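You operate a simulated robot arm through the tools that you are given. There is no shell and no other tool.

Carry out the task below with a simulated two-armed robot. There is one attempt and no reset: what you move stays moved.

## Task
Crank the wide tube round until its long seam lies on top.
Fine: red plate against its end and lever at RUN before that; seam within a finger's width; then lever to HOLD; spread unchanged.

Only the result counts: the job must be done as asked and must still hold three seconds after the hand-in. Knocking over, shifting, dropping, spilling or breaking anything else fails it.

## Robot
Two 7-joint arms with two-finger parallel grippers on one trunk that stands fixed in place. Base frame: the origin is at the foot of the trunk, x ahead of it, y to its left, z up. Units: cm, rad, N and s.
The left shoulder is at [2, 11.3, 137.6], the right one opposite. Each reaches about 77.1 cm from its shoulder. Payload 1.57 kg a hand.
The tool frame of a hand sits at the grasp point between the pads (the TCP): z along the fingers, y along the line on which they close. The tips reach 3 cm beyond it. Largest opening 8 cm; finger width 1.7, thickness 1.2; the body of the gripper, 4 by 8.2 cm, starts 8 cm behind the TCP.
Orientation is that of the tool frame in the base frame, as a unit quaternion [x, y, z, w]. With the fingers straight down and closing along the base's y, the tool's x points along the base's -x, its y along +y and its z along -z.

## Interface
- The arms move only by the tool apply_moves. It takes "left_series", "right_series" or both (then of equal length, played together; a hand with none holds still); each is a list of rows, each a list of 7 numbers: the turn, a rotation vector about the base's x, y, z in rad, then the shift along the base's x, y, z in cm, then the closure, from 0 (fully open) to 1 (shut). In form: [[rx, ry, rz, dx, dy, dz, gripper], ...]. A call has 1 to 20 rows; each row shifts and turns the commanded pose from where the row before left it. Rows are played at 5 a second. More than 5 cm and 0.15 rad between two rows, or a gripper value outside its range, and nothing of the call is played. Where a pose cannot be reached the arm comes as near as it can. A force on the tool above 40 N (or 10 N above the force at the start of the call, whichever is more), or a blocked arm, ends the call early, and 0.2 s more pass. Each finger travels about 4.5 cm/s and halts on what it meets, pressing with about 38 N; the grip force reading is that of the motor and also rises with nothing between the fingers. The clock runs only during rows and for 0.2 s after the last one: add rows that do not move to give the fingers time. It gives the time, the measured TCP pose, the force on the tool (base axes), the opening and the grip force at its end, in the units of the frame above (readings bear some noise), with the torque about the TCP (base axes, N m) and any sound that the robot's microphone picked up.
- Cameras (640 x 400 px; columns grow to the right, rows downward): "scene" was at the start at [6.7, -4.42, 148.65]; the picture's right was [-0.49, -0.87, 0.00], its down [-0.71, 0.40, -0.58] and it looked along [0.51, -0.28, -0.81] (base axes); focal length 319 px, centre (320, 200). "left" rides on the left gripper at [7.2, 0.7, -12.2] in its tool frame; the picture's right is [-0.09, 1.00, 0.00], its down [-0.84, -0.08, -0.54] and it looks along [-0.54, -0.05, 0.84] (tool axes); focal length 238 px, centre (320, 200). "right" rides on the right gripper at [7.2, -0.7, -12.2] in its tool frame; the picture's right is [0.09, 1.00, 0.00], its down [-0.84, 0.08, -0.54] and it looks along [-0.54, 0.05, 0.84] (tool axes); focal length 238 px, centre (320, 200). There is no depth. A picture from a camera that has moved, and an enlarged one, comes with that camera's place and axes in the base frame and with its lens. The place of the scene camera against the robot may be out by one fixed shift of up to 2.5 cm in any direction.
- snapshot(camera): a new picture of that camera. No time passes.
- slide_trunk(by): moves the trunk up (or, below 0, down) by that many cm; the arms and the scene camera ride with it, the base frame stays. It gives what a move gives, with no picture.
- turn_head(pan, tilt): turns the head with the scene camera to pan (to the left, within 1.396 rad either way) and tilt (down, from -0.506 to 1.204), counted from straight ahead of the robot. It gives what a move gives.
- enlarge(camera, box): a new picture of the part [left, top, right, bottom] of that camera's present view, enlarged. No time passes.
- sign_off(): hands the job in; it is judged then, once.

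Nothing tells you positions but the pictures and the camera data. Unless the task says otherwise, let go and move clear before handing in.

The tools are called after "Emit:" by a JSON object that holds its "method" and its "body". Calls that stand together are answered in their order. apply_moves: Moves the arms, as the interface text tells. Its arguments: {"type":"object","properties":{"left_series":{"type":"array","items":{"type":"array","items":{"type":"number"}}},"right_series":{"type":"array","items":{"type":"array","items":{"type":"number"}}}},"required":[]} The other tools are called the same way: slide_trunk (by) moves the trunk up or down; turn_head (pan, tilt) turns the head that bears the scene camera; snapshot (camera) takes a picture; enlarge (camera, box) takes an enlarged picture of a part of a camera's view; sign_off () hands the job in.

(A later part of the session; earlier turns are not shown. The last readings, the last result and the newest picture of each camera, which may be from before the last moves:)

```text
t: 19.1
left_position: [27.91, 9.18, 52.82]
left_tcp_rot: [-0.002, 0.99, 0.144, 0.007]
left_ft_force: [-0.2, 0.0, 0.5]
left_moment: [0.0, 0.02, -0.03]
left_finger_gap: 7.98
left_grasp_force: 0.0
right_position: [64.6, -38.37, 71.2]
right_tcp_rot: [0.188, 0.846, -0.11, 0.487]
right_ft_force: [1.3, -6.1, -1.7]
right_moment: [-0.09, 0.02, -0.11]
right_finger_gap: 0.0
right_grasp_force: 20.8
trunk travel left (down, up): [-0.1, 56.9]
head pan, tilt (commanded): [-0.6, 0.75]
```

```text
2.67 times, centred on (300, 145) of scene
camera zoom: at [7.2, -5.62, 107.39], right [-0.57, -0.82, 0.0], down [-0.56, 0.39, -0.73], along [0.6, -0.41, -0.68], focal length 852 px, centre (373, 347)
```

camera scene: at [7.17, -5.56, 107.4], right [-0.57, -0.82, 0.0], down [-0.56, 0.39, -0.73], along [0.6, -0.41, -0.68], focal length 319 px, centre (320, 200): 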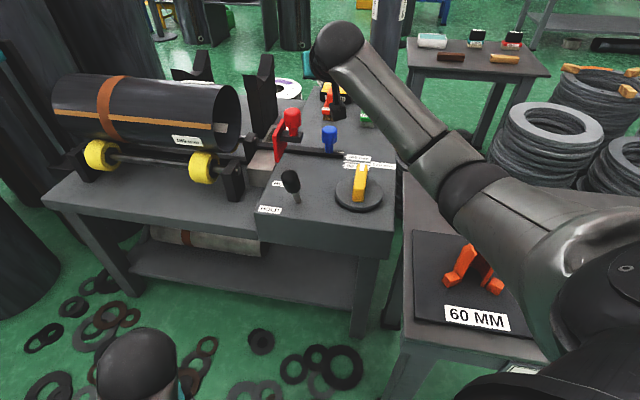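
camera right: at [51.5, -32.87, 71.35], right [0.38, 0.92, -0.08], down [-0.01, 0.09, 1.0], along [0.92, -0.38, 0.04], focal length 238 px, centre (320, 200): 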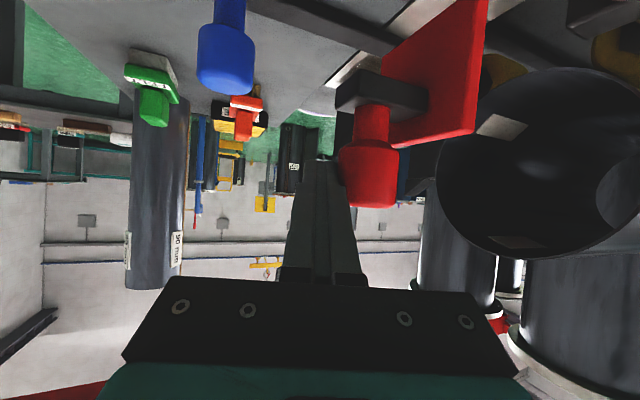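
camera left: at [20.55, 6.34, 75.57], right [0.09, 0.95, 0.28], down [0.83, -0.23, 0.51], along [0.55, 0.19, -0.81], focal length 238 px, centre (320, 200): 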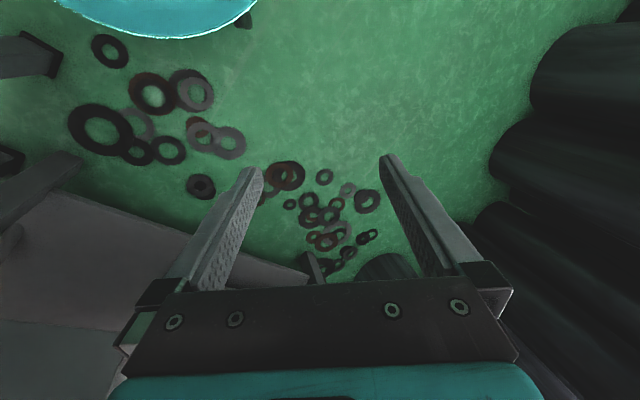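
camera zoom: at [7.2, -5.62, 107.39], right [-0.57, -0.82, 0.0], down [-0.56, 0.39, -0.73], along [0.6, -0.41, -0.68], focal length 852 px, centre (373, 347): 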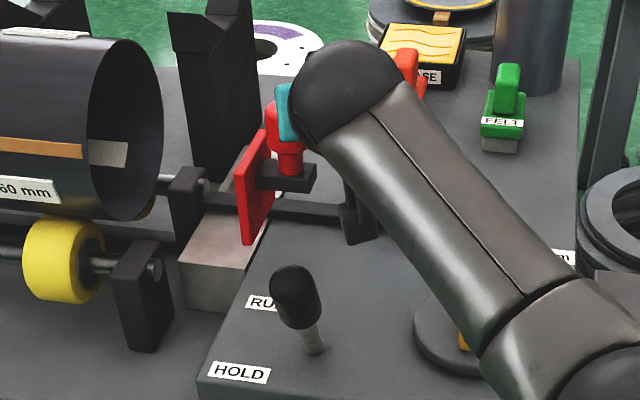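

The fingers have met the knob at about 6 N and the plate has begun to slide. I'll keep pushing along the rail.

Emit:
{"method": "apply_moves", "body": {"right_series": [[0, 0, 0, 0.5, 0.5, 0, 1], [0, 0, 0, 0.5, 0.5, 0, 1], [0, 0, 0, 0.5, 0.5, 0, 1], [0, 0, 0, 0.5, 0.5, 0, 1], [0, 0, 0, 0.5, 0.5, 0, 1], [0, 0, 0, 0.5, 0.5, 0, 1], [0, 0, 0, 0.5, 0.5, 0, 1]]}}

Emit:
{"method": "snapshot", "body": {"camera": "right"}}

Emit:
{"method": "enlarge", "body": {"camera": "scene", "box": [200, 70, 400, 220]}}

```text
t: 20.7
left_position: [27.8, 9.21, 52.94]
left_tcp_rot: [-0.001, 0.99, 0.144, 0.006]
left_ft_force: [0.2, -0.6, -0.2]
left_moment: [-0.01, 0.01, 0.02]
left_finger_gap: 8.01
left_grasp_force: 0.0
right_position: [68.12, -34.71, 71.25]
right_tcp_rot: [0.187, 0.847, -0.108, 0.486]
right_ft_force: [0.9, -4.6, 2.7]
right_moment: [-0.05, -0.03, -0.07]
right_finger_gap: 0.0
right_grasp_force: 21.2
trunk travel left (down, up): [-0.1, 56.9]
head pan, tilt (commanded): [-0.6, 0.75]
```

```text
taken
camera right: at [54.98, -29.34, 71.32], right [0.38, 0.92, -0.08], down [-0.01, 0.09, 1.0], along [0.93, -0.38, 0.04], focal length 238 px, centre (320, 200)
```

right: 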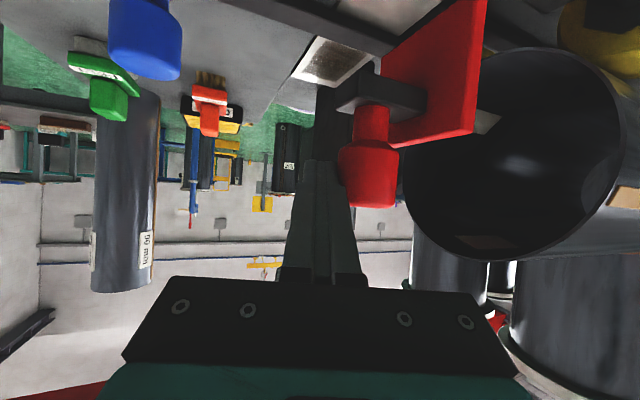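

```text
2.67 times, centred on (300, 145) of scene
camera zoom: at [7.16, -5.59, 107.4], right [-0.57, -0.82, 0.0], down [-0.56, 0.39, -0.73], along [0.6, -0.41, -0.68], focal length 852 px, centre (373, 347)
```

zoom: 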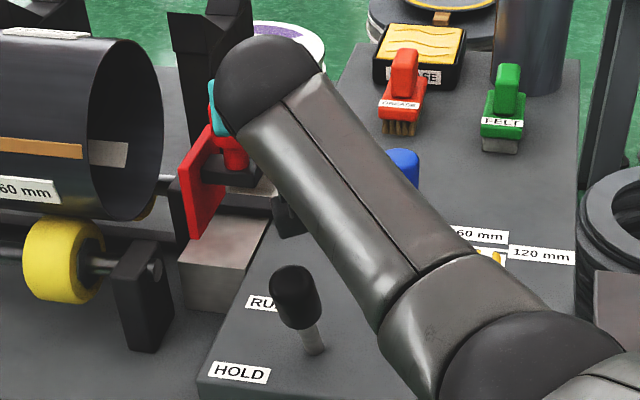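

The plate is moving smoothly at about 5 N, with some 5–6 cm left to the tube end. I'll go on in shorter bursts.

Emit:
{"method": "apply_moves", "body": {"right_series": [[0, 0, 0, 0.5, 0.5, 0, 1], [0, 0, 0, 0.5, 0.5, 0, 1], [0, 0, 0, 0.5, 0.5, 0, 1], [0, 0, 0, 0.4, 0.4, 0, 1]]}}

Emit:
{"method": "snapshot", "body": {"camera": "right"}}

Emit:
{"method": "enlarge", "body": {"camera": "scene", "box": [200, 70, 400, 220]}}

```text
t: 21.7
left_position: [27.86, 9.19, 52.82]
left_tcp_rot: [-0.002, 0.989, 0.145, 0.007]
left_ft_force: [0.2, 0.2, 0.0]
left_moment: [-0.01, -0.01, 0.01]
left_finger_gap: 7.99
left_grasp_force: 0.1
right_position: [69.81, -32.6, 71.14]
right_tcp_rot: [0.186, 0.846, -0.107, 0.487]
right_ft_force: [1.1, -4.8, 2.0]
right_moment: [-0.09, -0.04, -0.07]
right_finger_gap: 0.0
right_grasp_force: 21.1
trunk travel left (down, up): [-0.1, 56.9]
head pan, tilt (commanded): [-0.6, 0.75]
```

```text
taken
camera right: at [56.77, -27.27, 71.23], right [0.38, 0.92, -0.08], down [-0.01, 0.09, 1.0], along [0.93, -0.38, 0.04], focal length 238 px, centre (320, 200)
```

right: 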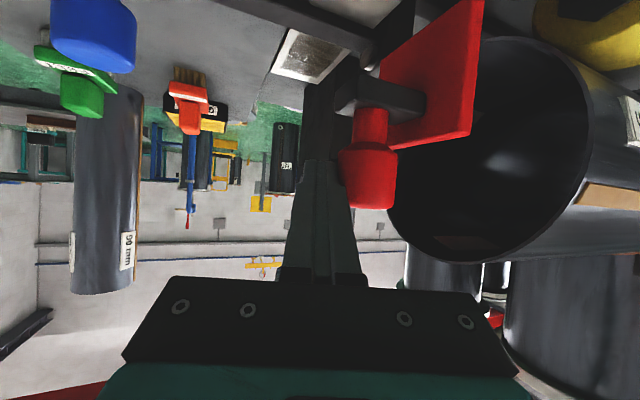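

```text
2.67 times, centred on (300, 145) of scene
camera zoom: at [7.16, -5.59, 107.4], right [-0.57, -0.82, 0.0], down [-0.56, 0.39, -0.73], along [0.6, -0.41, -0.68], focal length 852 px, centre (373, 347)
```

zoom: 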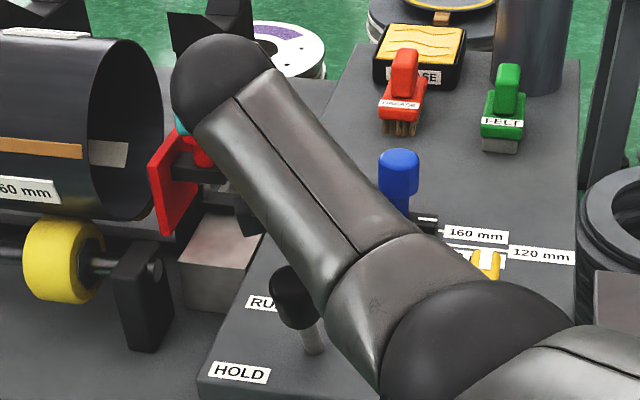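

Emit:
{"method": "enlarge", "body": {"camera": "right", "box": [320, 0, 640, 200]}}

Emit:
{"method": "enlarge", "body": {"camera": "scene", "box": [220, 90, 320, 170]}}

```text
2.00 times, centred on (480, 100) of right
camera zoom: at [56.77, -27.27, 71.23], right [0.38, 0.92, -0.08], down [-0.01, 0.09, 1.0], along [0.93, -0.38, 0.04], focal length 477 px, centre (0, 400)
```

zoom: 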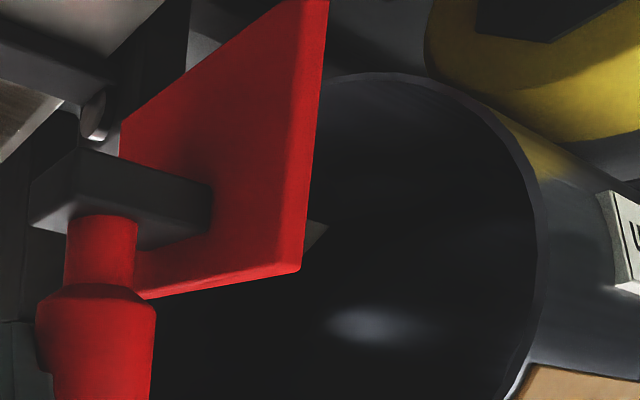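

```text
5.00 times, centred on (270, 130) of scene
camera zoom: at [7.16, -5.59, 107.4], right [-0.57, -0.82, 0.0], down [-0.56, 0.39, -0.73], along [0.6, -0.41, -0.68], focal length 1597 px, centre (570, 550)
```

zoom: 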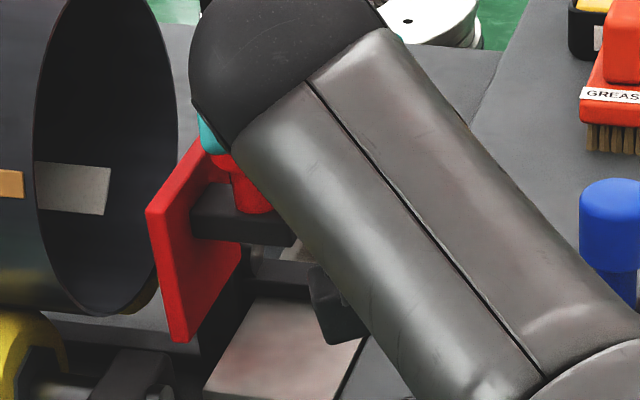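

About 3 cm still to go by my reckoning; I'll push on in small steps.

Emit:
{"method": "apply_moves", "body": {"right_series": [[0, 0, 0, 0.4, 0.4, 0, 1], [0, 0, 0, 0.4, 0.4, 0, 1], [0, 0, 0, 0.3, 0.3, 0, 1]]}}

Emit:
{"method": "enlarge", "body": {"camera": "right", "box": [320, 0, 640, 200]}}

Emit:
{"method": "enlarge", "body": {"camera": "scene", "box": [200, 80, 300, 160]}}

```text
t: 22.5
left_position: [27.77, 9.13, 52.82]
left_tcp_rot: [-0.002, 0.99, 0.143, 0.007]
left_ft_force: [0.4, -0.2, 1.0]
left_moment: [0.0, -0.01, 0.0]
left_finger_gap: 7.99
left_grasp_force: 0.1
right_position: [71.05, -31.58, 70.95]
right_tcp_rot: [0.186, 0.847, -0.108, 0.486]
right_ft_force: [-1.9, -2.4, -0.1]
right_moment: [0.01, 0.02, -0.04]
right_finger_gap: 0.0
right_grasp_force: 21.8
trunk travel left (down, up): [-0.1, 56.9]
head pan, tilt (commanded): [-0.6, 0.75]
```

```text
2.00 times, centred on (480, 100) of right
camera zoom: at [57.95, -26.18, 71.16], right [0.38, 0.92, -0.08], down [-0.01, 0.09, 1.0], along [0.93, -0.38, 0.04], focal length 477 px, centre (0, 400)
```

zoom: 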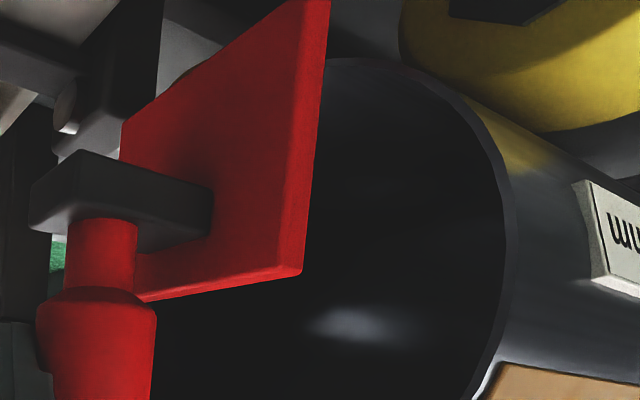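

```text
5.00 times, centred on (250, 120) of scene
camera zoom: at [7.16, -5.58, 107.4], right [-0.57, -0.82, 0.0], down [-0.56, 0.39, -0.73], along [0.6, -0.41, -0.68], focal length 1597 px, centre (670, 600)
```

zoom: 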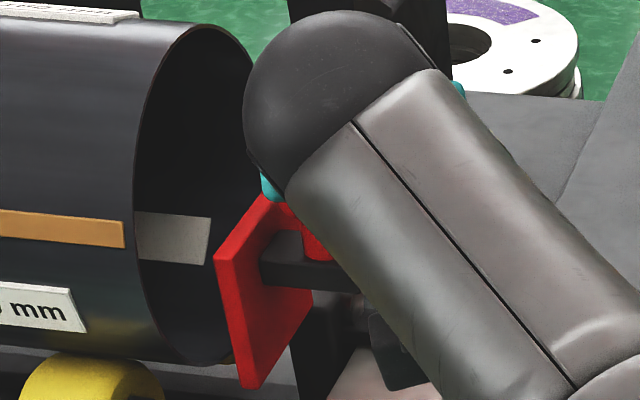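

Emit:
{"method": "apply_moves", "body": {"right_series": [[0, 0, 0, 0.3, 0.3, 0, 1], [0, 0, 0, 0.3, 0.3, 0, 1], [0, 0, 0, 0.3, 0.3, 0, 1]]}}

Emit:
{"method": "enlarge", "body": {"camera": "right", "box": [320, 0, 640, 200]}}

Emit:
{"method": "enlarge", "body": {"camera": "scene", "box": [200, 80, 300, 160]}}

```text
t: 23.3
left_position: [27.75, 9.2, 52.88]
left_tcp_rot: [-0.001, 0.989, 0.144, 0.007]
left_ft_force: [0.1, 0.6, -0.1]
left_moment: [-0.01, -0.01, -0.02]
left_finger_gap: 8.0
left_grasp_force: 0.0
right_position: [71.88, -30.67, 71.17]
right_tcp_rot: [0.188, 0.847, -0.108, 0.486]
right_ft_force: [-2.1, -2.1, -2.1]
right_moment: [-0.01, 0.08, -0.01]
right_finger_gap: 0.0
right_grasp_force: 21.5
trunk travel left (down, up): [-0.1, 56.9]
head pan, tilt (commanded): [-0.6, 0.75]
```

```text
2.00 times, centred on (480, 100) of right
camera zoom: at [58.87, -25.25, 71.27], right [0.38, 0.92, -0.08], down [-0.01, 0.09, 1.0], along [0.93, -0.38, 0.04], focal length 477 px, centre (0, 400)
```

zoom: 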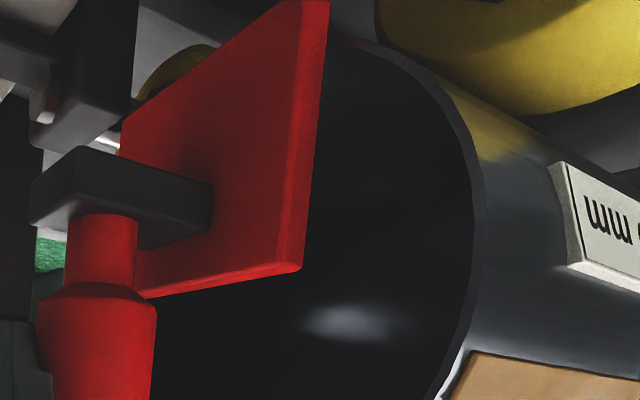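

```text
5.00 times, centred on (250, 120) of scene
camera zoom: at [7.18, -5.59, 107.4], right [-0.57, -0.82, 0.0], down [-0.56, 0.39, -0.73], along [0.6, -0.41, -0.68], focal length 1597 px, centre (670, 600)
```

zoom: 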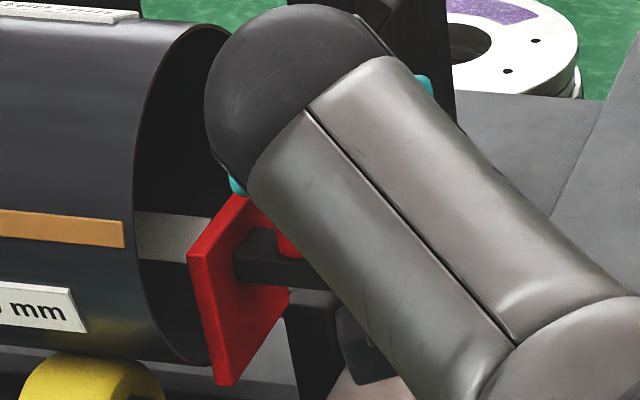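

The plate must be within a centimetre or so of the rim now. I'll go on in 3 mm steps and watch for a rise in force.

Emit:
{"method": "apply_moves", "body": {"right_series": [[0, 0, 0, 0.2, 0.2, 0, 1], [0, 0, 0, 0.2, 0.2, 0, 1]]}}

Emit:
{"method": "enlarge", "body": {"camera": "right", "box": [360, 0, 600, 150]}}

Emit:
{"method": "enlarge", "body": {"camera": "scene", "box": [200, 90, 280, 160]}}

```text
t: 23.9
left_position: [27.71, 9.34, 52.81]
left_tcp_rot: [-0.001, 0.99, 0.144, 0.007]
left_ft_force: [-0.4, -0.8, -0.1]
left_moment: [0.0, 0.02, 0.01]
left_finger_gap: 8.01
left_grasp_force: 0.1
right_position: [72.13, -30.26, 71.11]
right_tcp_rot: [0.188, 0.846, -0.109, 0.487]
right_ft_force: [-7.0, -4.3, 0.4]
right_moment: [-0.08, 0.1, 0.0]
right_finger_gap: 0.04
right_grasp_force: 22.1
trunk travel left (down, up): [-0.1, 56.9]
head pan, tilt (commanded): [-0.6, 0.75]
```

```text
2.67 times, centred on (480, 75) of right
camera zoom: at [59.13, -25.0, 71.29], right [0.38, 0.92, -0.08], down [-0.01, 0.09, 1.0], along [0.93, -0.38, 0.04], focal length 636 px, centre (-107, 533)
```

zoom: 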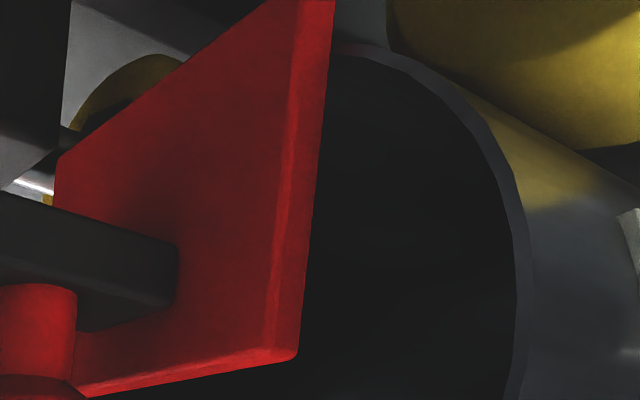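

```text
5.71 times, centred on (240, 125) of scene
camera zoom: at [7.13, -5.59, 107.4], right [-0.57, -0.82, 0.0], down [-0.56, 0.39, -0.73], along [0.6, -0.41, -0.68], focal length 1825 px, centre (777, 629)
```

zoom: 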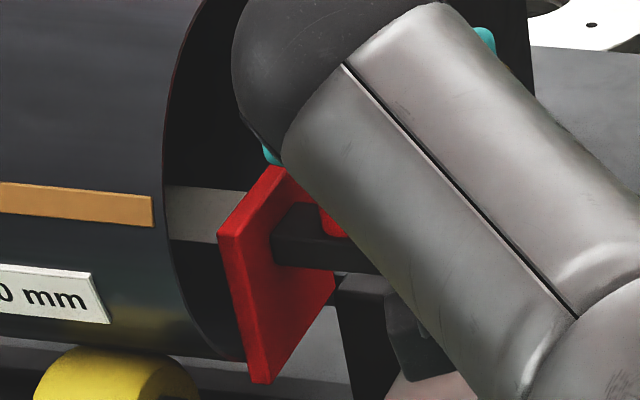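

The force along the rail has risen from about 3 N to 8 N, which fits the plate meeting the tube. I'll make one more tiny step and see whether the force climbs while the tube stays where it is.

Emit:
{"method": "apply_moves", "body": {"right_series": [[0, 0, 0, 0.1, 0.1, 0, 1], [0, 0, 0, 0, 0, 0, 1]]}}

Emit:
{"method": "enlarge", "body": {"camera": "right", "box": [360, 0, 600, 150]}}

Emit:
{"method": "enlarge", "body": {"camera": "scene", "box": [200, 90, 280, 160]}}

```text
t: 24.5
left_position: [27.72, 9.16, 52.89]
left_tcp_rot: [-0.002, 0.989, 0.144, 0.008]
left_ft_force: [-0.5, 0.1, 0.9]
left_moment: [-0.02, -0.02, 0.03]
left_finger_gap: 8.0
left_grasp_force: 0.1
right_position: [72.32, -30.56, 71.24]
right_tcp_rot: [0.189, 0.846, -0.109, 0.486]
right_ft_force: [-14.2, -10.1, 1.2]
right_moment: [-0.09, 0.2, -0.03]
right_finger_gap: 0.0
right_grasp_force: 21.1
trunk travel left (down, up): [-0.1, 56.9]
head pan, tilt (commanded): [-0.6, 0.75]
```

```text
2.67 times, centred on (480, 75) of right
camera zoom: at [59.2, -24.97, 71.28], right [0.38, 0.92, -0.08], down [-0.01, 0.09, 1.0], along [0.92, -0.38, 0.04], focal length 636 px, centre (-107, 533)
```

zoom: 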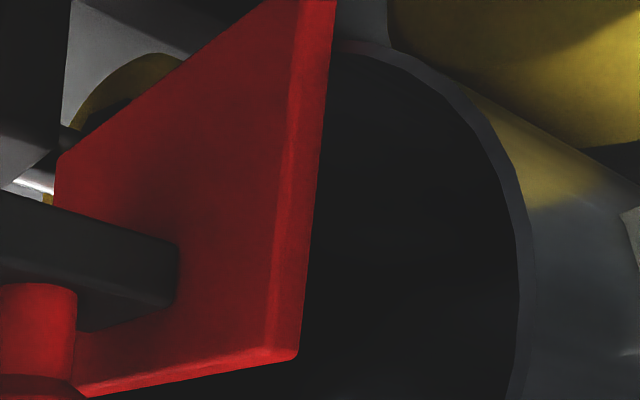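

```text
5.71 times, centred on (240, 125) of scene
camera zoom: at [7.07, -5.63, 107.41], right [-0.57, -0.82, 0.0], down [-0.56, 0.39, -0.73], along [0.6, -0.41, -0.68], focal length 1825 px, centre (777, 629)
```

zoom: 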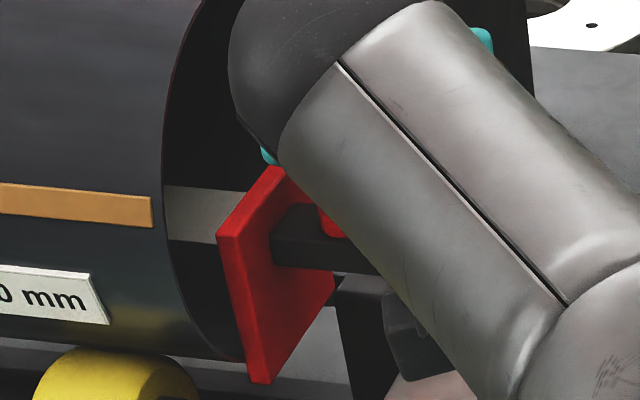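

The force climbed to 17 N while neither plate nor tube moved, so I take the plate to be seated against the tube end. I'll back the fingers off to the right, lift away, and turn them down beside the lever, on the HOLD side.

Emit:
{"method": "apply_moves", "body": {"right_series": [[0, 0, 0, -0.3, -0.6, 0, 1], [0, 0, 0, -0.6, -1.2, 0, 1], [0, 0, 0, -0.6, -1.2, 2, 1], [0, 0, 0, -2, 1, 3.5, 1], [0, 0, 0, -3, 1.5, 3, 1], [0.055, 0.119, 0, -2.35, 0.95, 0, 1], [0.055, 0.119, 0, -2.35, 0.95, 0, 1], [0.055, 0.119, 0, -2.35, 0.95, 0, 1], [0.055, 0.119, 0, -2.35, 0.95, 0, 1], [0.055, 0.119, 0, -2.35, 0.95, 0, 1], [0.055, 0.119, 0, -2.35, 0.95, 0, 1], [0.055, 0.119, 0, -2.35, 0.95, 0, 1], [0.055, 0.119, 0, -2.35, 0.95, 0, 1]]}}

Emit:
{"method": "snapshot", "body": {"camera": "scene"}}

Emit:
{"method": "enlarge", "body": {"camera": "scene", "box": [180, 70, 360, 200]}}

Emit:
{"method": "snapshot", "body": {"camera": "right"}}

```text
t: 27.3
left_position: [27.74, 9.22, 52.84]
left_tcp_rot: [-0.002, 0.99, 0.143, 0.007]
left_ft_force: [-1.0, -0.9, -0.1]
left_moment: [0.01, 0.01, -0.02]
left_finger_gap: 8.0
left_grasp_force: 0.1
right_position: [48.53, -24.19, 79.64]
right_tcp_rot: [0.214, 0.977, -0.001, -0.005]
right_ft_force: [0.5, -0.3, -0.6]
right_moment: [0.01, 0.04, 0.03]
right_finger_gap: 0.0
right_grasp_force: 21.4
right hand out of reach, approached as far as the arm can: row 13
trunk travel left (down, up): [-0.1, 56.9]
head pan, tilt (commanded): [-0.6, 0.75]
```

```text
taken
camera scene: at [7.16, -5.55, 107.4], right [-0.57, -0.82, 0.0], down [-0.56, 0.39, -0.73], along [0.6, -0.41, -0.68], focal length 319 px, centre (320, 200)
```

scene: 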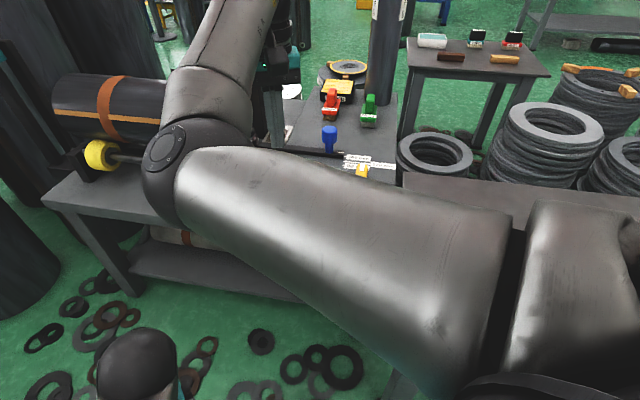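

```text
3.08 times, centred on (270, 135) of scene
camera zoom: at [7.16, -5.55, 107.4], right [-0.57, -0.82, 0.0], down [-0.56, 0.39, -0.73], along [0.6, -0.41, -0.68], focal length 983 px, centre (474, 400)
```

zoom: 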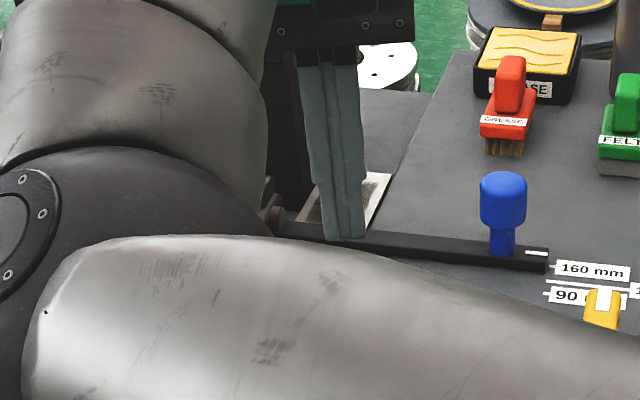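

```text
taken
camera right: at [41.77, -21.7, 92.09], right [0.33, 0.94, 0.0], down [0.8, -0.28, 0.54], along [0.5, -0.18, -0.84], focal length 238 px, centre (320, 200)
```

right: 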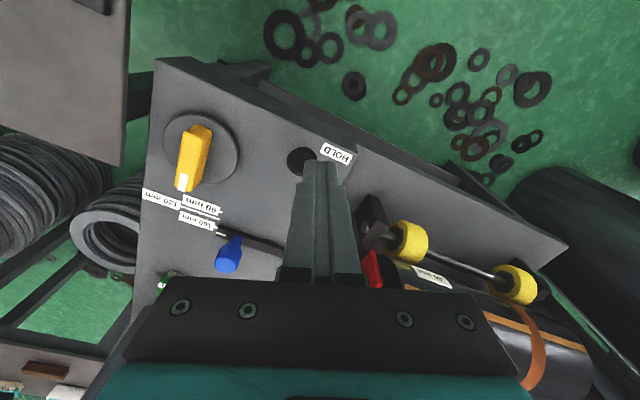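

The fingers now point down just on the near (HOLD) side of the lever, above the front edge of the panel. I'll square the hand to the lever's swing, lower to the knob's height and check.

Emit:
{"method": "apply_moves", "body": {"right_series": [[0, 0, -0.117, 0, 0, -4.5, 1], [0, 0, -0.117, 0, 0, -4.5, 1], [0, 0, -0.117, 0, 0, -4.6, 1], [0, 0, 0, 0, 0, 0, 1]]}}

Emit:
{"method": "snapshot", "body": {"camera": "right"}}

Emit:
{"method": "turn_head", "body": {"pan": -0.75, "tilt": 0.7}}

Emit:
{"method": "snapshot", "body": {"camera": "scene"}}

```text
t: 28.3
left_position: [27.71, 9.38, 52.83]
left_tcp_rot: [-0.002, 0.99, 0.144, 0.007]
left_ft_force: [0.8, -0.2, 1.4]
left_moment: [0.03, 0.02, -0.03]
left_finger_gap: 8.01
left_grasp_force: 0.0
right_position: [48.43, -24.21, 65.89]
right_tcp_rot: [0.382, 0.924, 0.0, -0.004]
right_ft_force: [-0.1, 0.0, -0.3]
right_moment: [0.02, 0.0, 0.01]
right_finger_gap: 0.01
right_grasp_force: 21.4
trunk travel left (down, up): [-0.1, 56.9]
head pan, tilt (commanded): [-0.6, 0.75]
```

```text
taken
camera right: at [42.81, -19.52, 78.28], right [0.64, 0.77, 0.0], down [0.65, -0.54, 0.54], along [0.41, -0.35, -0.84], focal length 238 px, centre (320, 200)
```

right: 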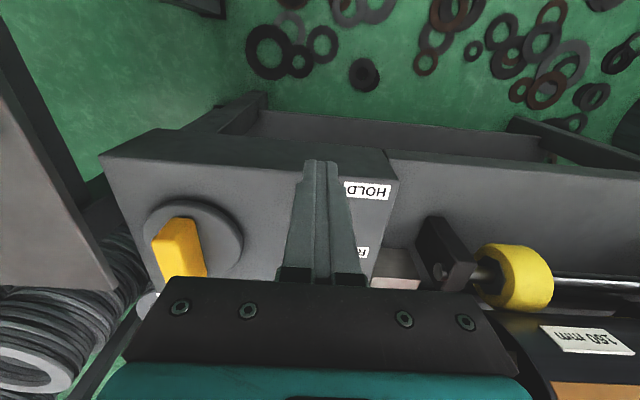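

```text
t: 29.0
left_position: [27.76, 9.2, 52.82]
left_tcp_rot: [-0.002, 0.99, 0.144, 0.007]
left_ft_force: [-0.5, 0.2, -0.2]
left_moment: [-0.02, 0.04, 0.02]
left_finger_gap: 7.99
left_grasp_force: 0.0
right_position: [48.22, -24.15, 66.05]
right_tcp_rot: [0.382, 0.924, -0.001, -0.003]
right_ft_force: [-0.5, 0.1, 0.5]
right_moment: [-0.01, 0.01, -0.01]
right_finger_gap: 0.01
right_grasp_force: 20.6
trunk travel left (down, up): [-0.1, 56.9]
head pan, tilt (commanded): [-0.75, 0.7]
```

```text
taken
camera scene: at [6.55, -6.67, 107.82], right [-0.68, -0.73, 0.0], down [-0.47, 0.44, -0.76], along [0.56, -0.52, -0.64], focal length 319 px, centre (320, 200)
```

scene: 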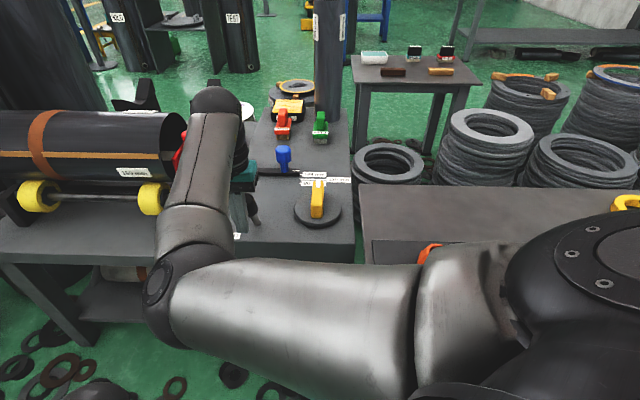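

The closed fingers are at knob height on the near side of the lever. I'll push away from me, toward RUN.

Emit:
{"method": "apply_moves", "body": {"right_series": [[0, 0, 0, 0.5, -0.5, 0, 1], [0, 0, 0, 0.5, -0.5, 0, 1], [0, 0, 0, 0.5, -0.5, 0, 1], [0, 0, 0, 0.5, -0.5, 0, 1], [0, 0, 0, 0.5, -0.5, 0, 1], [0, 0, 0, 0.5, -0.5, 0, 1]]}}

Emit:
{"method": "enlarge", "body": {"camera": "scene", "box": [180, 130, 360, 260]}}

Emit:
{"method": "snapshot", "body": {"camera": "right"}}

```text
t: 30.4
left_position: [27.7, 9.31, 52.79]
left_tcp_rot: [-0.001, 0.99, 0.144, 0.007]
left_ft_force: [0.4, 0.0, -0.2]
left_moment: [0.01, 0.02, 0.01]
left_finger_gap: 7.99
left_grasp_force: 0.1
right_position: [51.29, -27.21, 65.82]
right_tcp_rot: [0.382, 0.924, -0.001, -0.003]
right_ft_force: [-0.5, 0.0, 0.0]
right_moment: [0.04, -0.02, 0.0]
right_finger_gap: 0.01
right_grasp_force: 21.1
trunk travel left (down, up): [-0.1, 56.9]
head pan, tilt (commanded): [-0.75, 0.7]
```

```text
3.08 times, centred on (270, 195) of scene
camera zoom: at [6.54, -6.67, 107.82], right [-0.68, -0.73, 0.0], down [-0.47, 0.44, -0.77], along [0.56, -0.52, -0.64], focal length 983 px, centre (474, 215)
```

zoom: 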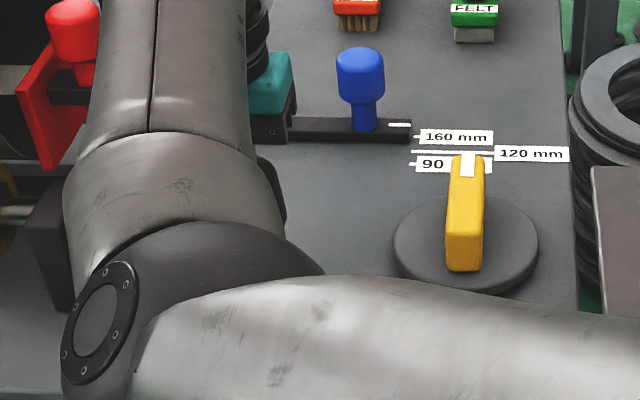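

```text
taken
camera right: at [46.0, -22.56, 78.19], right [0.64, 0.77, 0.0], down [0.65, -0.54, 0.54], along [0.41, -0.34, -0.84], focal length 238 px, centre (320, 200)
```

right: 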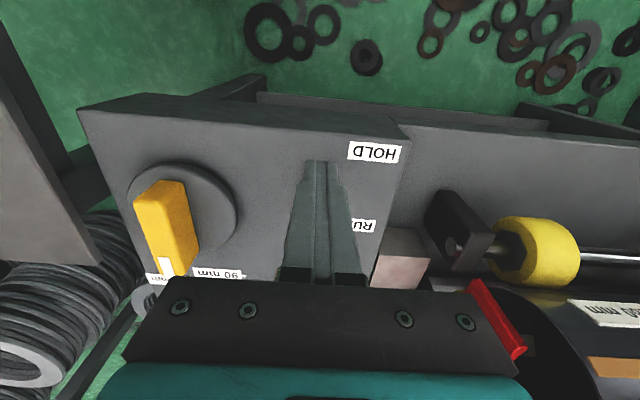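

Emit:
{"method": "apply_moves", "body": {"right_series": [[0, 0, 0, 0.4, -0.4, 0, 1], [0, 0, 0, 0.4, -0.4, 0, 1], [0, 0, 0, 0.4, -0.4, 0, 1], [0, 0, 0, 0.4, -0.4, 0, 1]]}}

Emit:
{"method": "snapshot", "body": {"camera": "right"}}

```text
t: 31.4
left_position: [27.94, 9.3, 52.9]
left_tcp_rot: [-0.001, 0.99, 0.143, 0.006]
left_ft_force: [-1.0, 0.5, 1.1]
left_moment: [0.0, 0.01, 0.02]
left_finger_gap: 8.0
left_grasp_force: 0.0
right_position: [53.25, -28.83, 65.77]
right_tcp_rot: [0.382, 0.924, 0.0, -0.002]
right_ft_force: [-0.6, 0.6, 0.2]
right_moment: [0.02, -0.01, -0.01]
right_finger_gap: 0.0
right_grasp_force: 21.2
trunk travel left (down, up): [-0.1, 56.9]
head pan, tilt (commanded): [-0.75, 0.7]
```

```text
taken
camera right: at [47.72, -24.21, 78.24], right [0.64, 0.77, 0.0], down [0.65, -0.54, 0.54], along [0.41, -0.35, -0.84], focal length 238 px, centre (320, 200)
```

right: 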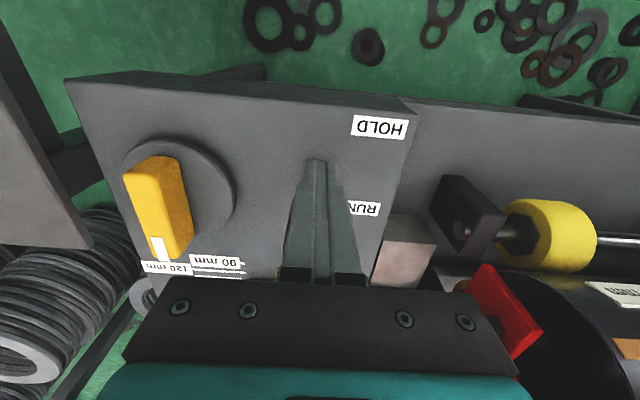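

Emit:
{"method": "apply_moves", "body": {"right_series": [[0, 0, 0, 0.4, -0.4, 0, 1], [0, 0, 0, 0.4, -0.4, 0, 1], [0, 0, 0, 0.4, -0.4, 0, 1], [0, 0, 0, 0.4, -0.4, 0, 1], [0, 0, 0, 0.4, -0.4, 0, 1]]}}

Emit:
{"method": "snapshot", "body": {"camera": "right"}}

Emit:
{"method": "snapshot", "body": {"camera": "scene"}}

```text
t: 32.6
left_position: [27.91, 9.28, 52.78]
left_tcp_rot: [-0.002, 0.99, 0.143, 0.007]
left_ft_force: [-1.1, -0.7, -0.7]
left_moment: [-0.01, 0.0, -0.02]
left_finger_gap: 7.99
left_grasp_force: 0.1
right_position: [55.14, -30.87, 65.86]
right_tcp_rot: [0.382, 0.924, 0.0, -0.003]
right_ft_force: [-0.1, 0.4, -0.6]
right_moment: [-0.01, -0.02, 0.01]
right_finger_gap: 0.0
right_grasp_force: 21.3
trunk travel left (down, up): [-0.1, 56.9]
head pan, tilt (commanded): [-0.75, 0.7]
```

```text
taken
camera right: at [49.66, -26.21, 78.14], right [0.64, 0.77, 0.0], down [0.65, -0.54, 0.54], along [0.41, -0.35, -0.84], focal length 238 px, centre (320, 200)
```

right: 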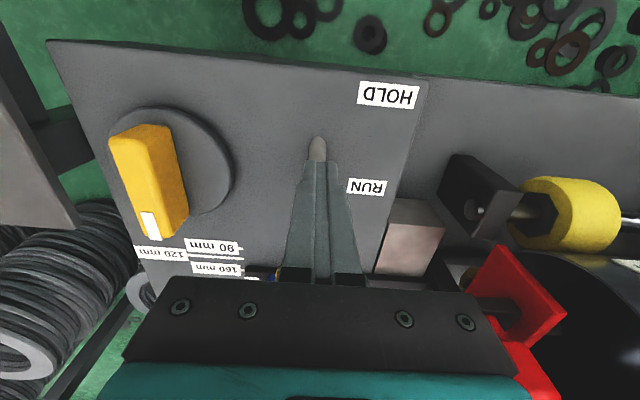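

```text
taken
camera scene: at [6.55, -6.67, 107.82], right [-0.68, -0.73, 0.0], down [-0.47, 0.44, -0.76], along [0.56, -0.52, -0.64], focal length 319 px, centre (320, 200)
```

scene: 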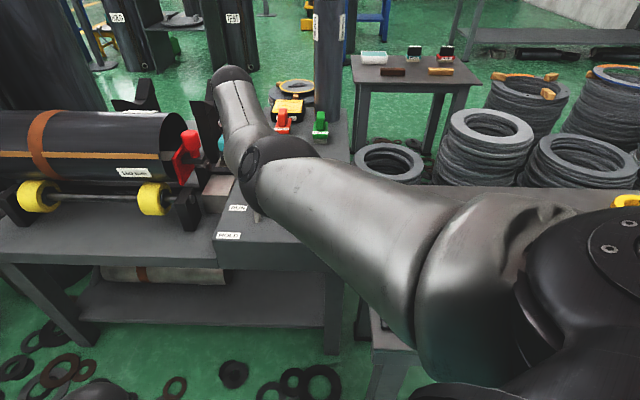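

The lever's foot now shows on my side of the fingers, so the knob has gone over toward RUN. I'll press on gently until it meets its stop.

Emit:
{"method": "apply_moves", "body": {"right_series": [[0, 0, 0, 0.3, -0.3, 0, 1], [0, 0, 0, 0.3, -0.3, 0, 1], [0, 0, 0, 0.3, -0.3, 0, 1], [0, 0, 0, 0.3, -0.3, 0, 1]]}}

Emit:
{"method": "snapshot", "body": {"camera": "right"}}

```text
t: 33.6
left_position: [27.69, 9.29, 52.85]
left_tcp_rot: [-0.002, 0.99, 0.144, 0.007]
left_ft_force: [0.2, -0.5, 0.4]
left_moment: [-0.01, 0.01, 0.01]
left_finger_gap: 7.98
left_grasp_force: 0.0
right_position: [55.78, -31.8, 65.95]
right_tcp_rot: [0.383, 0.924, -0.001, -0.003]
right_ft_force: [-0.8, 0.8, -0.7]
right_moment: [-0.04, 0.03, -0.01]
right_finger_gap: 0.01
right_grasp_force: 21.2
right hand out of reach, approached as far as the arm can: row 4
trunk travel left (down, up): [-0.1, 56.9]
head pan, tilt (commanded): [-0.75, 0.7]
```

```text
taken
camera right: at [50.35, -27.13, 78.29], right [0.64, 0.77, 0.0], down [0.65, -0.54, 0.54], along [0.41, -0.35, -0.84], focal length 238 px, centre (320, 200)
```

right: 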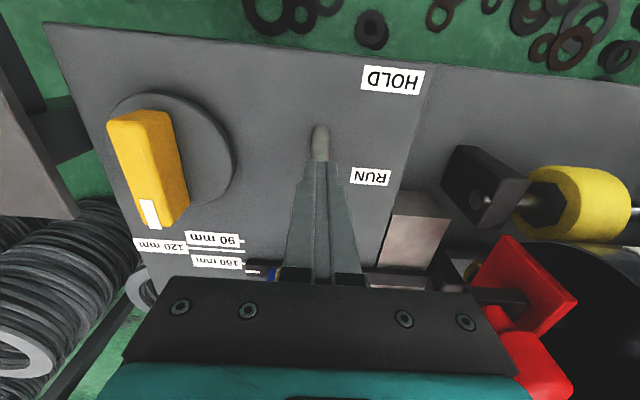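

This is as far as the arm gets with the fingers straight down. I'll lift off and look at the lever.

Emit:
{"method": "apply_moves", "body": {"right_series": [[0, 0, 0, -1, 1, 0, 1], [0, 0, 0, -1, 1, 3, 1], [0, 0, 0, -1.5, 1.5, 4, 1], [0, 0, 0, -2, 2.5, 3, 1], [0, 0, 0, -2, 3, 2, 1]]}}

Emit:
{"method": "snapshot", "body": {"camera": "right"}}

Emit:
{"method": "snapshot", "body": {"camera": "scene"}}

```text
t: 34.8
left_position: [27.83, 9.19, 52.8]
left_tcp_rot: [-0.002, 0.99, 0.144, 0.006]
left_ft_force: [0.3, -0.6, -0.8]
left_moment: [0.03, -0.01, 0.03]
left_finger_gap: 8.0
left_grasp_force: 0.0
right_position: [57.27, -24.61, 77.58]
right_tcp_rot: [0.383, 0.924, -0.001, -0.004]
right_ft_force: [0.4, 0.3, 0.4]
right_moment: [0.01, -0.05, -0.01]
right_finger_gap: 0.02
right_grasp_force: 21.1
right hand out of reach, approached as far as the arm can: row 1, 2, 3, 4, 5
trunk travel left (down, up): [-0.1, 56.9]
head pan, tilt (commanded): [-0.75, 0.7]
```

```text
taken
camera right: at [51.98, -19.92, 90.03], right [0.64, 0.77, 0.0], down [0.65, -0.54, 0.54], along [0.41, -0.34, -0.84], focal length 238 px, centre (320, 200)
```

right: 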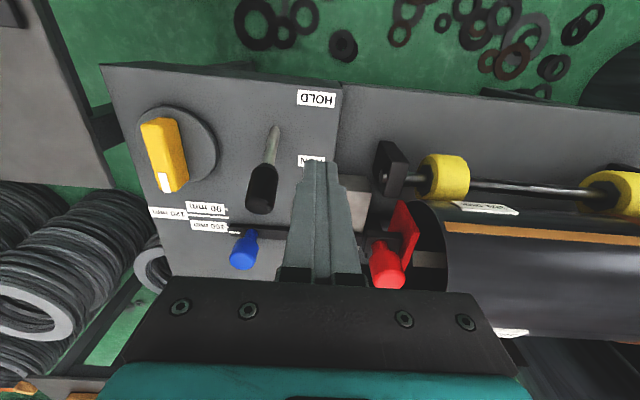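

```text
taken
camera scene: at [6.55, -6.7, 107.82], right [-0.68, -0.73, 0.0], down [-0.47, 0.44, -0.76], along [0.56, -0.52, -0.64], focal length 319 px, centre (320, 200)
```

scene: 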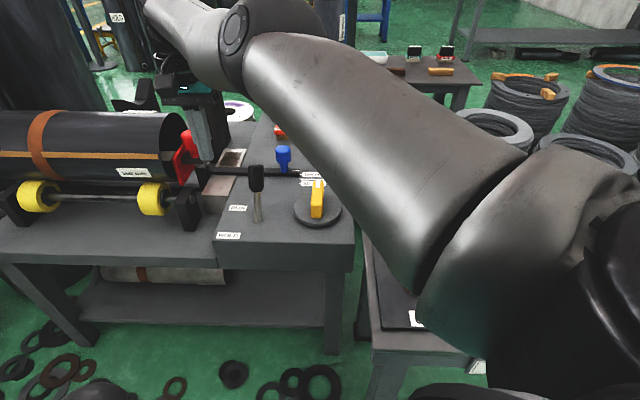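

The lever now leans away from me, toward RUN. I'll enlarge to see how far over it is and whether the plate sits against the tube.

Emit:
{"method": "enlarge", "body": {"camera": "right", "box": [220, 80, 380, 220]}}

Emit:
{"method": "enlarge", "body": {"camera": "scene", "box": [160, 90, 360, 250]}}

Emit:
{"method": "enlarge", "body": {"camera": "right", "box": [340, 140, 540, 300]}}

```text
2.86 times, centred on (300, 150) of right
camera zoom: at [51.98, -19.92, 90.03], right [0.64, 0.77, 0.0], down [0.65, -0.54, 0.54], along [0.41, -0.34, -0.84], focal length 681 px, centre (377, 343)
```

zoom: 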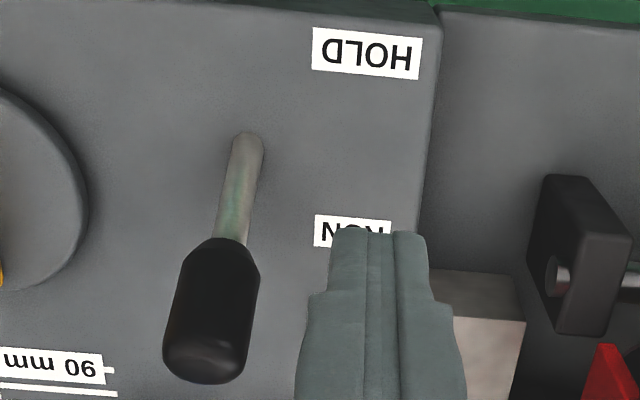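

```text
2.50 times, centred on (260, 170) of scene
camera zoom: at [6.55, -6.7, 107.82], right [-0.68, -0.73, 0.0], down [-0.47, 0.44, -0.76], along [0.56, -0.52, -0.64], focal length 798 px, centre (470, 275)
```

zoom: 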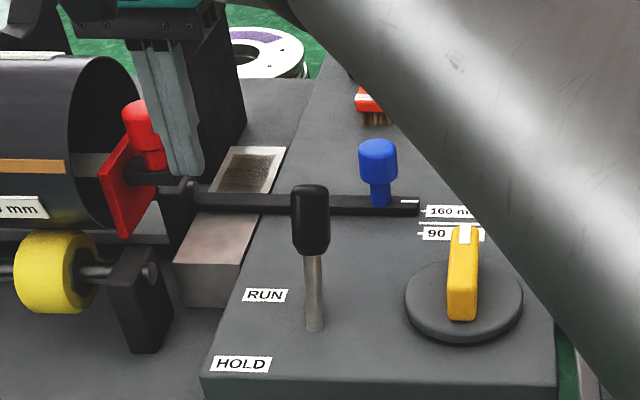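

```text
2.50 times, centred on (440, 220) of right
camera zoom: at [51.98, -19.92, 90.03], right [0.64, 0.77, 0.0], down [0.65, -0.54, 0.54], along [0.41, -0.34, -0.84], focal length 596 px, centre (20, 150)
```

zoom: 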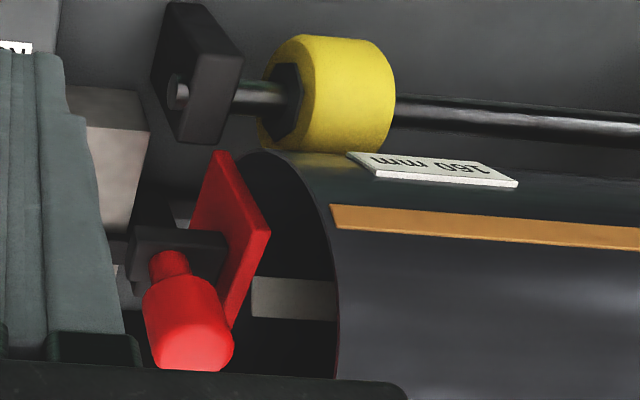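

The lever is over toward RUN. I can't yet tell whether the plate truly touches the rim or stands a few millimetres off. I'll take the right hand over toward the crank, which is its next job, then bring the left hand up in front of the bench to look squarely at that gap.

Emit:
{"method": "apply_moves", "body": {"right_series": [[0, 0, 0, 0, -3.5, 1, 0], [0, 0, 0, 0, -3.5, 1, 0], [0, 0, 0, 0, -3.5, 0.5, 0]]}}

Emit:
{"method": "snapshot", "body": {"camera": "scene"}}

Emit:
{"method": "snapshot", "body": {"camera": "right"}}

```text
t: 35.6
left_position: [27.73, 9.26, 52.71]
left_tcp_rot: [-0.002, 0.99, 0.144, 0.008]
left_ft_force: [0.2, -0.8, -0.1]
left_moment: [0.01, 0.01, 0.01]
left_finger_gap: 8.01
left_grasp_force: 0.0
right_position: [54.9, -33.57, 79.71]
right_tcp_rot: [0.382, 0.924, 0.0, -0.004]
right_ft_force: [-0.5, 0.2, 1.0]
right_moment: [-0.02, 0.01, 0.03]
right_finger_gap: 6.79
right_grasp_force: 0.1
right hand out of reach, approached as far as the arm can: row 2, 3
trunk travel left (down, up): [-0.1, 56.9]
head pan, tilt (commanded): [-0.75, 0.7]
```

```text
taken
camera scene: at [6.54, -6.67, 107.82], right [-0.68, -0.73, 0.0], down [-0.47, 0.44, -0.77], along [0.56, -0.52, -0.64], focal length 319 px, centre (320, 200)
```

scene: 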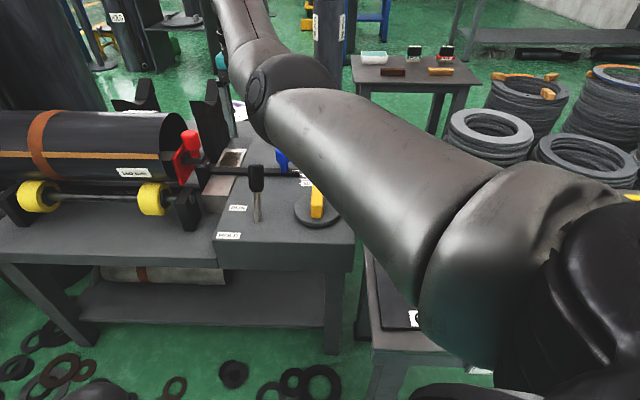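

```text
taken
camera right: at [49.33, -28.89, 92.13], right [0.64, 0.77, 0.0], down [0.65, -0.54, 0.54], along [0.41, -0.34, -0.84], focal length 238 px, centre (320, 200)
```

right: 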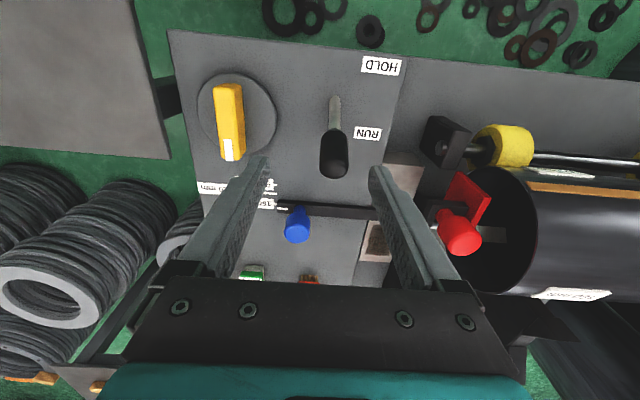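

Emit:
{"method": "apply_moves", "body": {"right_series": [[0, 0, 0, 0, 0, 0, 0], [0, 0, 0, 0, 0, 0, 0], [0, 0, 0, 0, 0, 0, 0]]}}

```text
t: 36.4
left_position: [27.78, 9.29, 52.81]
left_tcp_rot: [-0.003, 0.99, 0.144, 0.007]
left_ft_force: [-0.1, -0.2, -0.2]
left_moment: [0.0, -0.02, 0.0]
left_finger_gap: 7.98
left_grasp_force: 0.0
right_position: [54.76, -33.47, 79.67]
right_tcp_rot: [0.381, 0.924, -0.001, -0.004]
right_ft_force: [-0.1, -0.4, -0.4]
right_moment: [0.0, 0.04, -0.03]
right_finger_gap: 7.99
right_grasp_force: 0.1
trunk travel left (down, up): [-0.1, 56.9]
head pan, tilt (commanded): [-0.75, 0.7]
```

The right arm had run into its straight-arm limit, but it's steady now. Next I'll bring the left hand up and forward in front of the bench, turned square to the tube, to inspect the plate and tube end.

Emit:
{"method": "apply_moves", "body": {"left_series": [[-0.144, 0, 0, 2, -1, 4, 0], [-0.144, 0, 0, 2, -1, 4, 0], [0, 0, -0.131, 3, -1.5, 2.5, 0], [0, 0, -0.131, 3, -1.5, 2.5, 0], [0, 0, -0.131, 3, -1.5, 2.5, 0], [0, 0, -0.131, 3, -1.5, 2.5, 0], [0, 0, -0.131, 3, -1.5, 2.5, 0], [0, 0, -0.131, 3, -1.5, 2.5, 0]]}}

Emit:
{"method": "snapshot", "body": {"camera": "left"}}

Emit:
{"method": "snapshot", "body": {"camera": "scene"}}

```text
t: 36.9
left_position: [29.53, 17.5, 55.22]
left_tcp_rot: [-0.001, 0.984, 0.18, -0.002]
left_ft_force: [-0.1, -0.5, 0.0]
left_moment: [0.0, -0.01, -0.01]
left_finger_gap: 8.01
left_grasp_force: 0.1
left hand out of reach, approached as far as the arm can: row 2
right_position: [54.79, -33.67, 79.76]
right_tcp_rot: [0.382, 0.924, 0.0, -0.002]
right_ft_force: [0.0, 0.0, 0.8]
right_moment: [0.02, 0.03, 0.03]
right_finger_gap: 8.01
right_grasp_force: 0.0
trunk travel left (down, up): [-0.1, 56.9]
head pan, tilt (commanded): [-0.75, 0.7]
stopped in row 2 (left hand): the arm was blocked; the commanded pose is now the measured one
```

```text
taken
camera left: at [22.5, 13.8, 67.05], right [0.09, 0.93, 0.35], down [0.84, -0.26, 0.48], along [0.54, 0.25, -0.8], focal length 238 px, centre (320, 200)
```

left: 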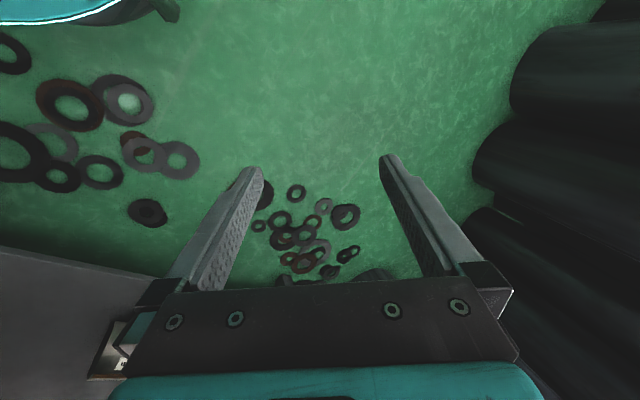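

```text
taken
camera scene: at [6.51, -6.7, 107.83], right [-0.68, -0.73, 0.0], down [-0.47, 0.44, -0.77], along [0.56, -0.52, -0.64], focal length 319 px, centre (320, 200)
```

scene: 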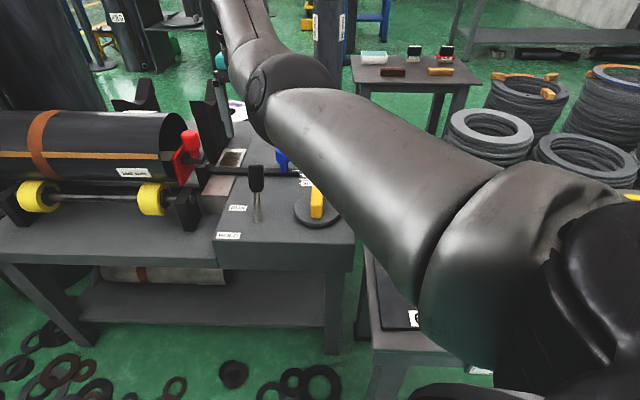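

The left arm is folded at a joint limit when raised directly, so I'll extend it straight forward first and raise it afterwards.

Emit:
{"method": "apply_moves", "body": {"left_series": [[0, 0, 0, 3.5, 0, 0, 0], [0, 0, 0, 3.5, 0, 0, 0], [0, 0, 0, 3.5, 0, 0, 0]]}}

Emit:
{"method": "turn_head", "body": {"pan": -0.1, "tilt": 0.8}}

Emit:
{"method": "snapshot", "body": {"camera": "scene"}}

```text
t: 37.7
left_position: [40.11, 17.32, 55.31]
left_tcp_rot: [0.001, 0.984, 0.177, 0.0]
left_ft_force: [-0.2, -0.9, 0.0]
left_moment: [-0.02, -0.02, 0.02]
left_finger_gap: 7.99
left_grasp_force: 0.1
right_position: [54.84, -33.47, 79.69]
right_tcp_rot: [0.382, 0.924, 0.0, -0.002]
right_ft_force: [-0.2, 0.0, -1.1]
right_moment: [-0.01, -0.01, -0.01]
right_finger_gap: 8.0
right_grasp_force: 0.0
trunk travel left (down, up): [-0.1, 56.9]
head pan, tilt (commanded): [-0.75, 0.7]
```

```text
t: 38.7
left_position: [40.18, 17.54, 55.46]
left_tcp_rot: [0.0, 0.984, 0.179, -0.001]
left_ft_force: [-0.1, -1.0, 0.5]
left_moment: [0.01, -0.02, -0.02]
left_finger_gap: 8.0
left_grasp_force: 0.0
right_position: [54.93, -33.5, 79.76]
right_tcp_rot: [0.382, 0.924, 0.0, -0.002]
right_ft_force: [0.0, -0.5, 0.9]
right_moment: [0.03, -0.04, 0.0]
right_finger_gap: 8.02
right_grasp_force: 0.1
trunk travel left (down, up): [-0.1, 56.9]
head pan, tilt (commanded): [-0.099, 0.799]
```

```text
taken
camera scene: at [8.37, -1.69, 107.0], right [-0.1, -0.99, 0.0], down [-0.71, 0.07, -0.7], along [0.69, -0.07, -0.72], focal length 319 px, centre (320, 200)
```

scene: 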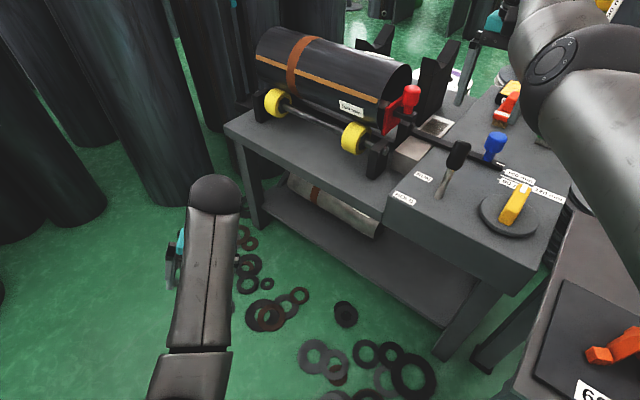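

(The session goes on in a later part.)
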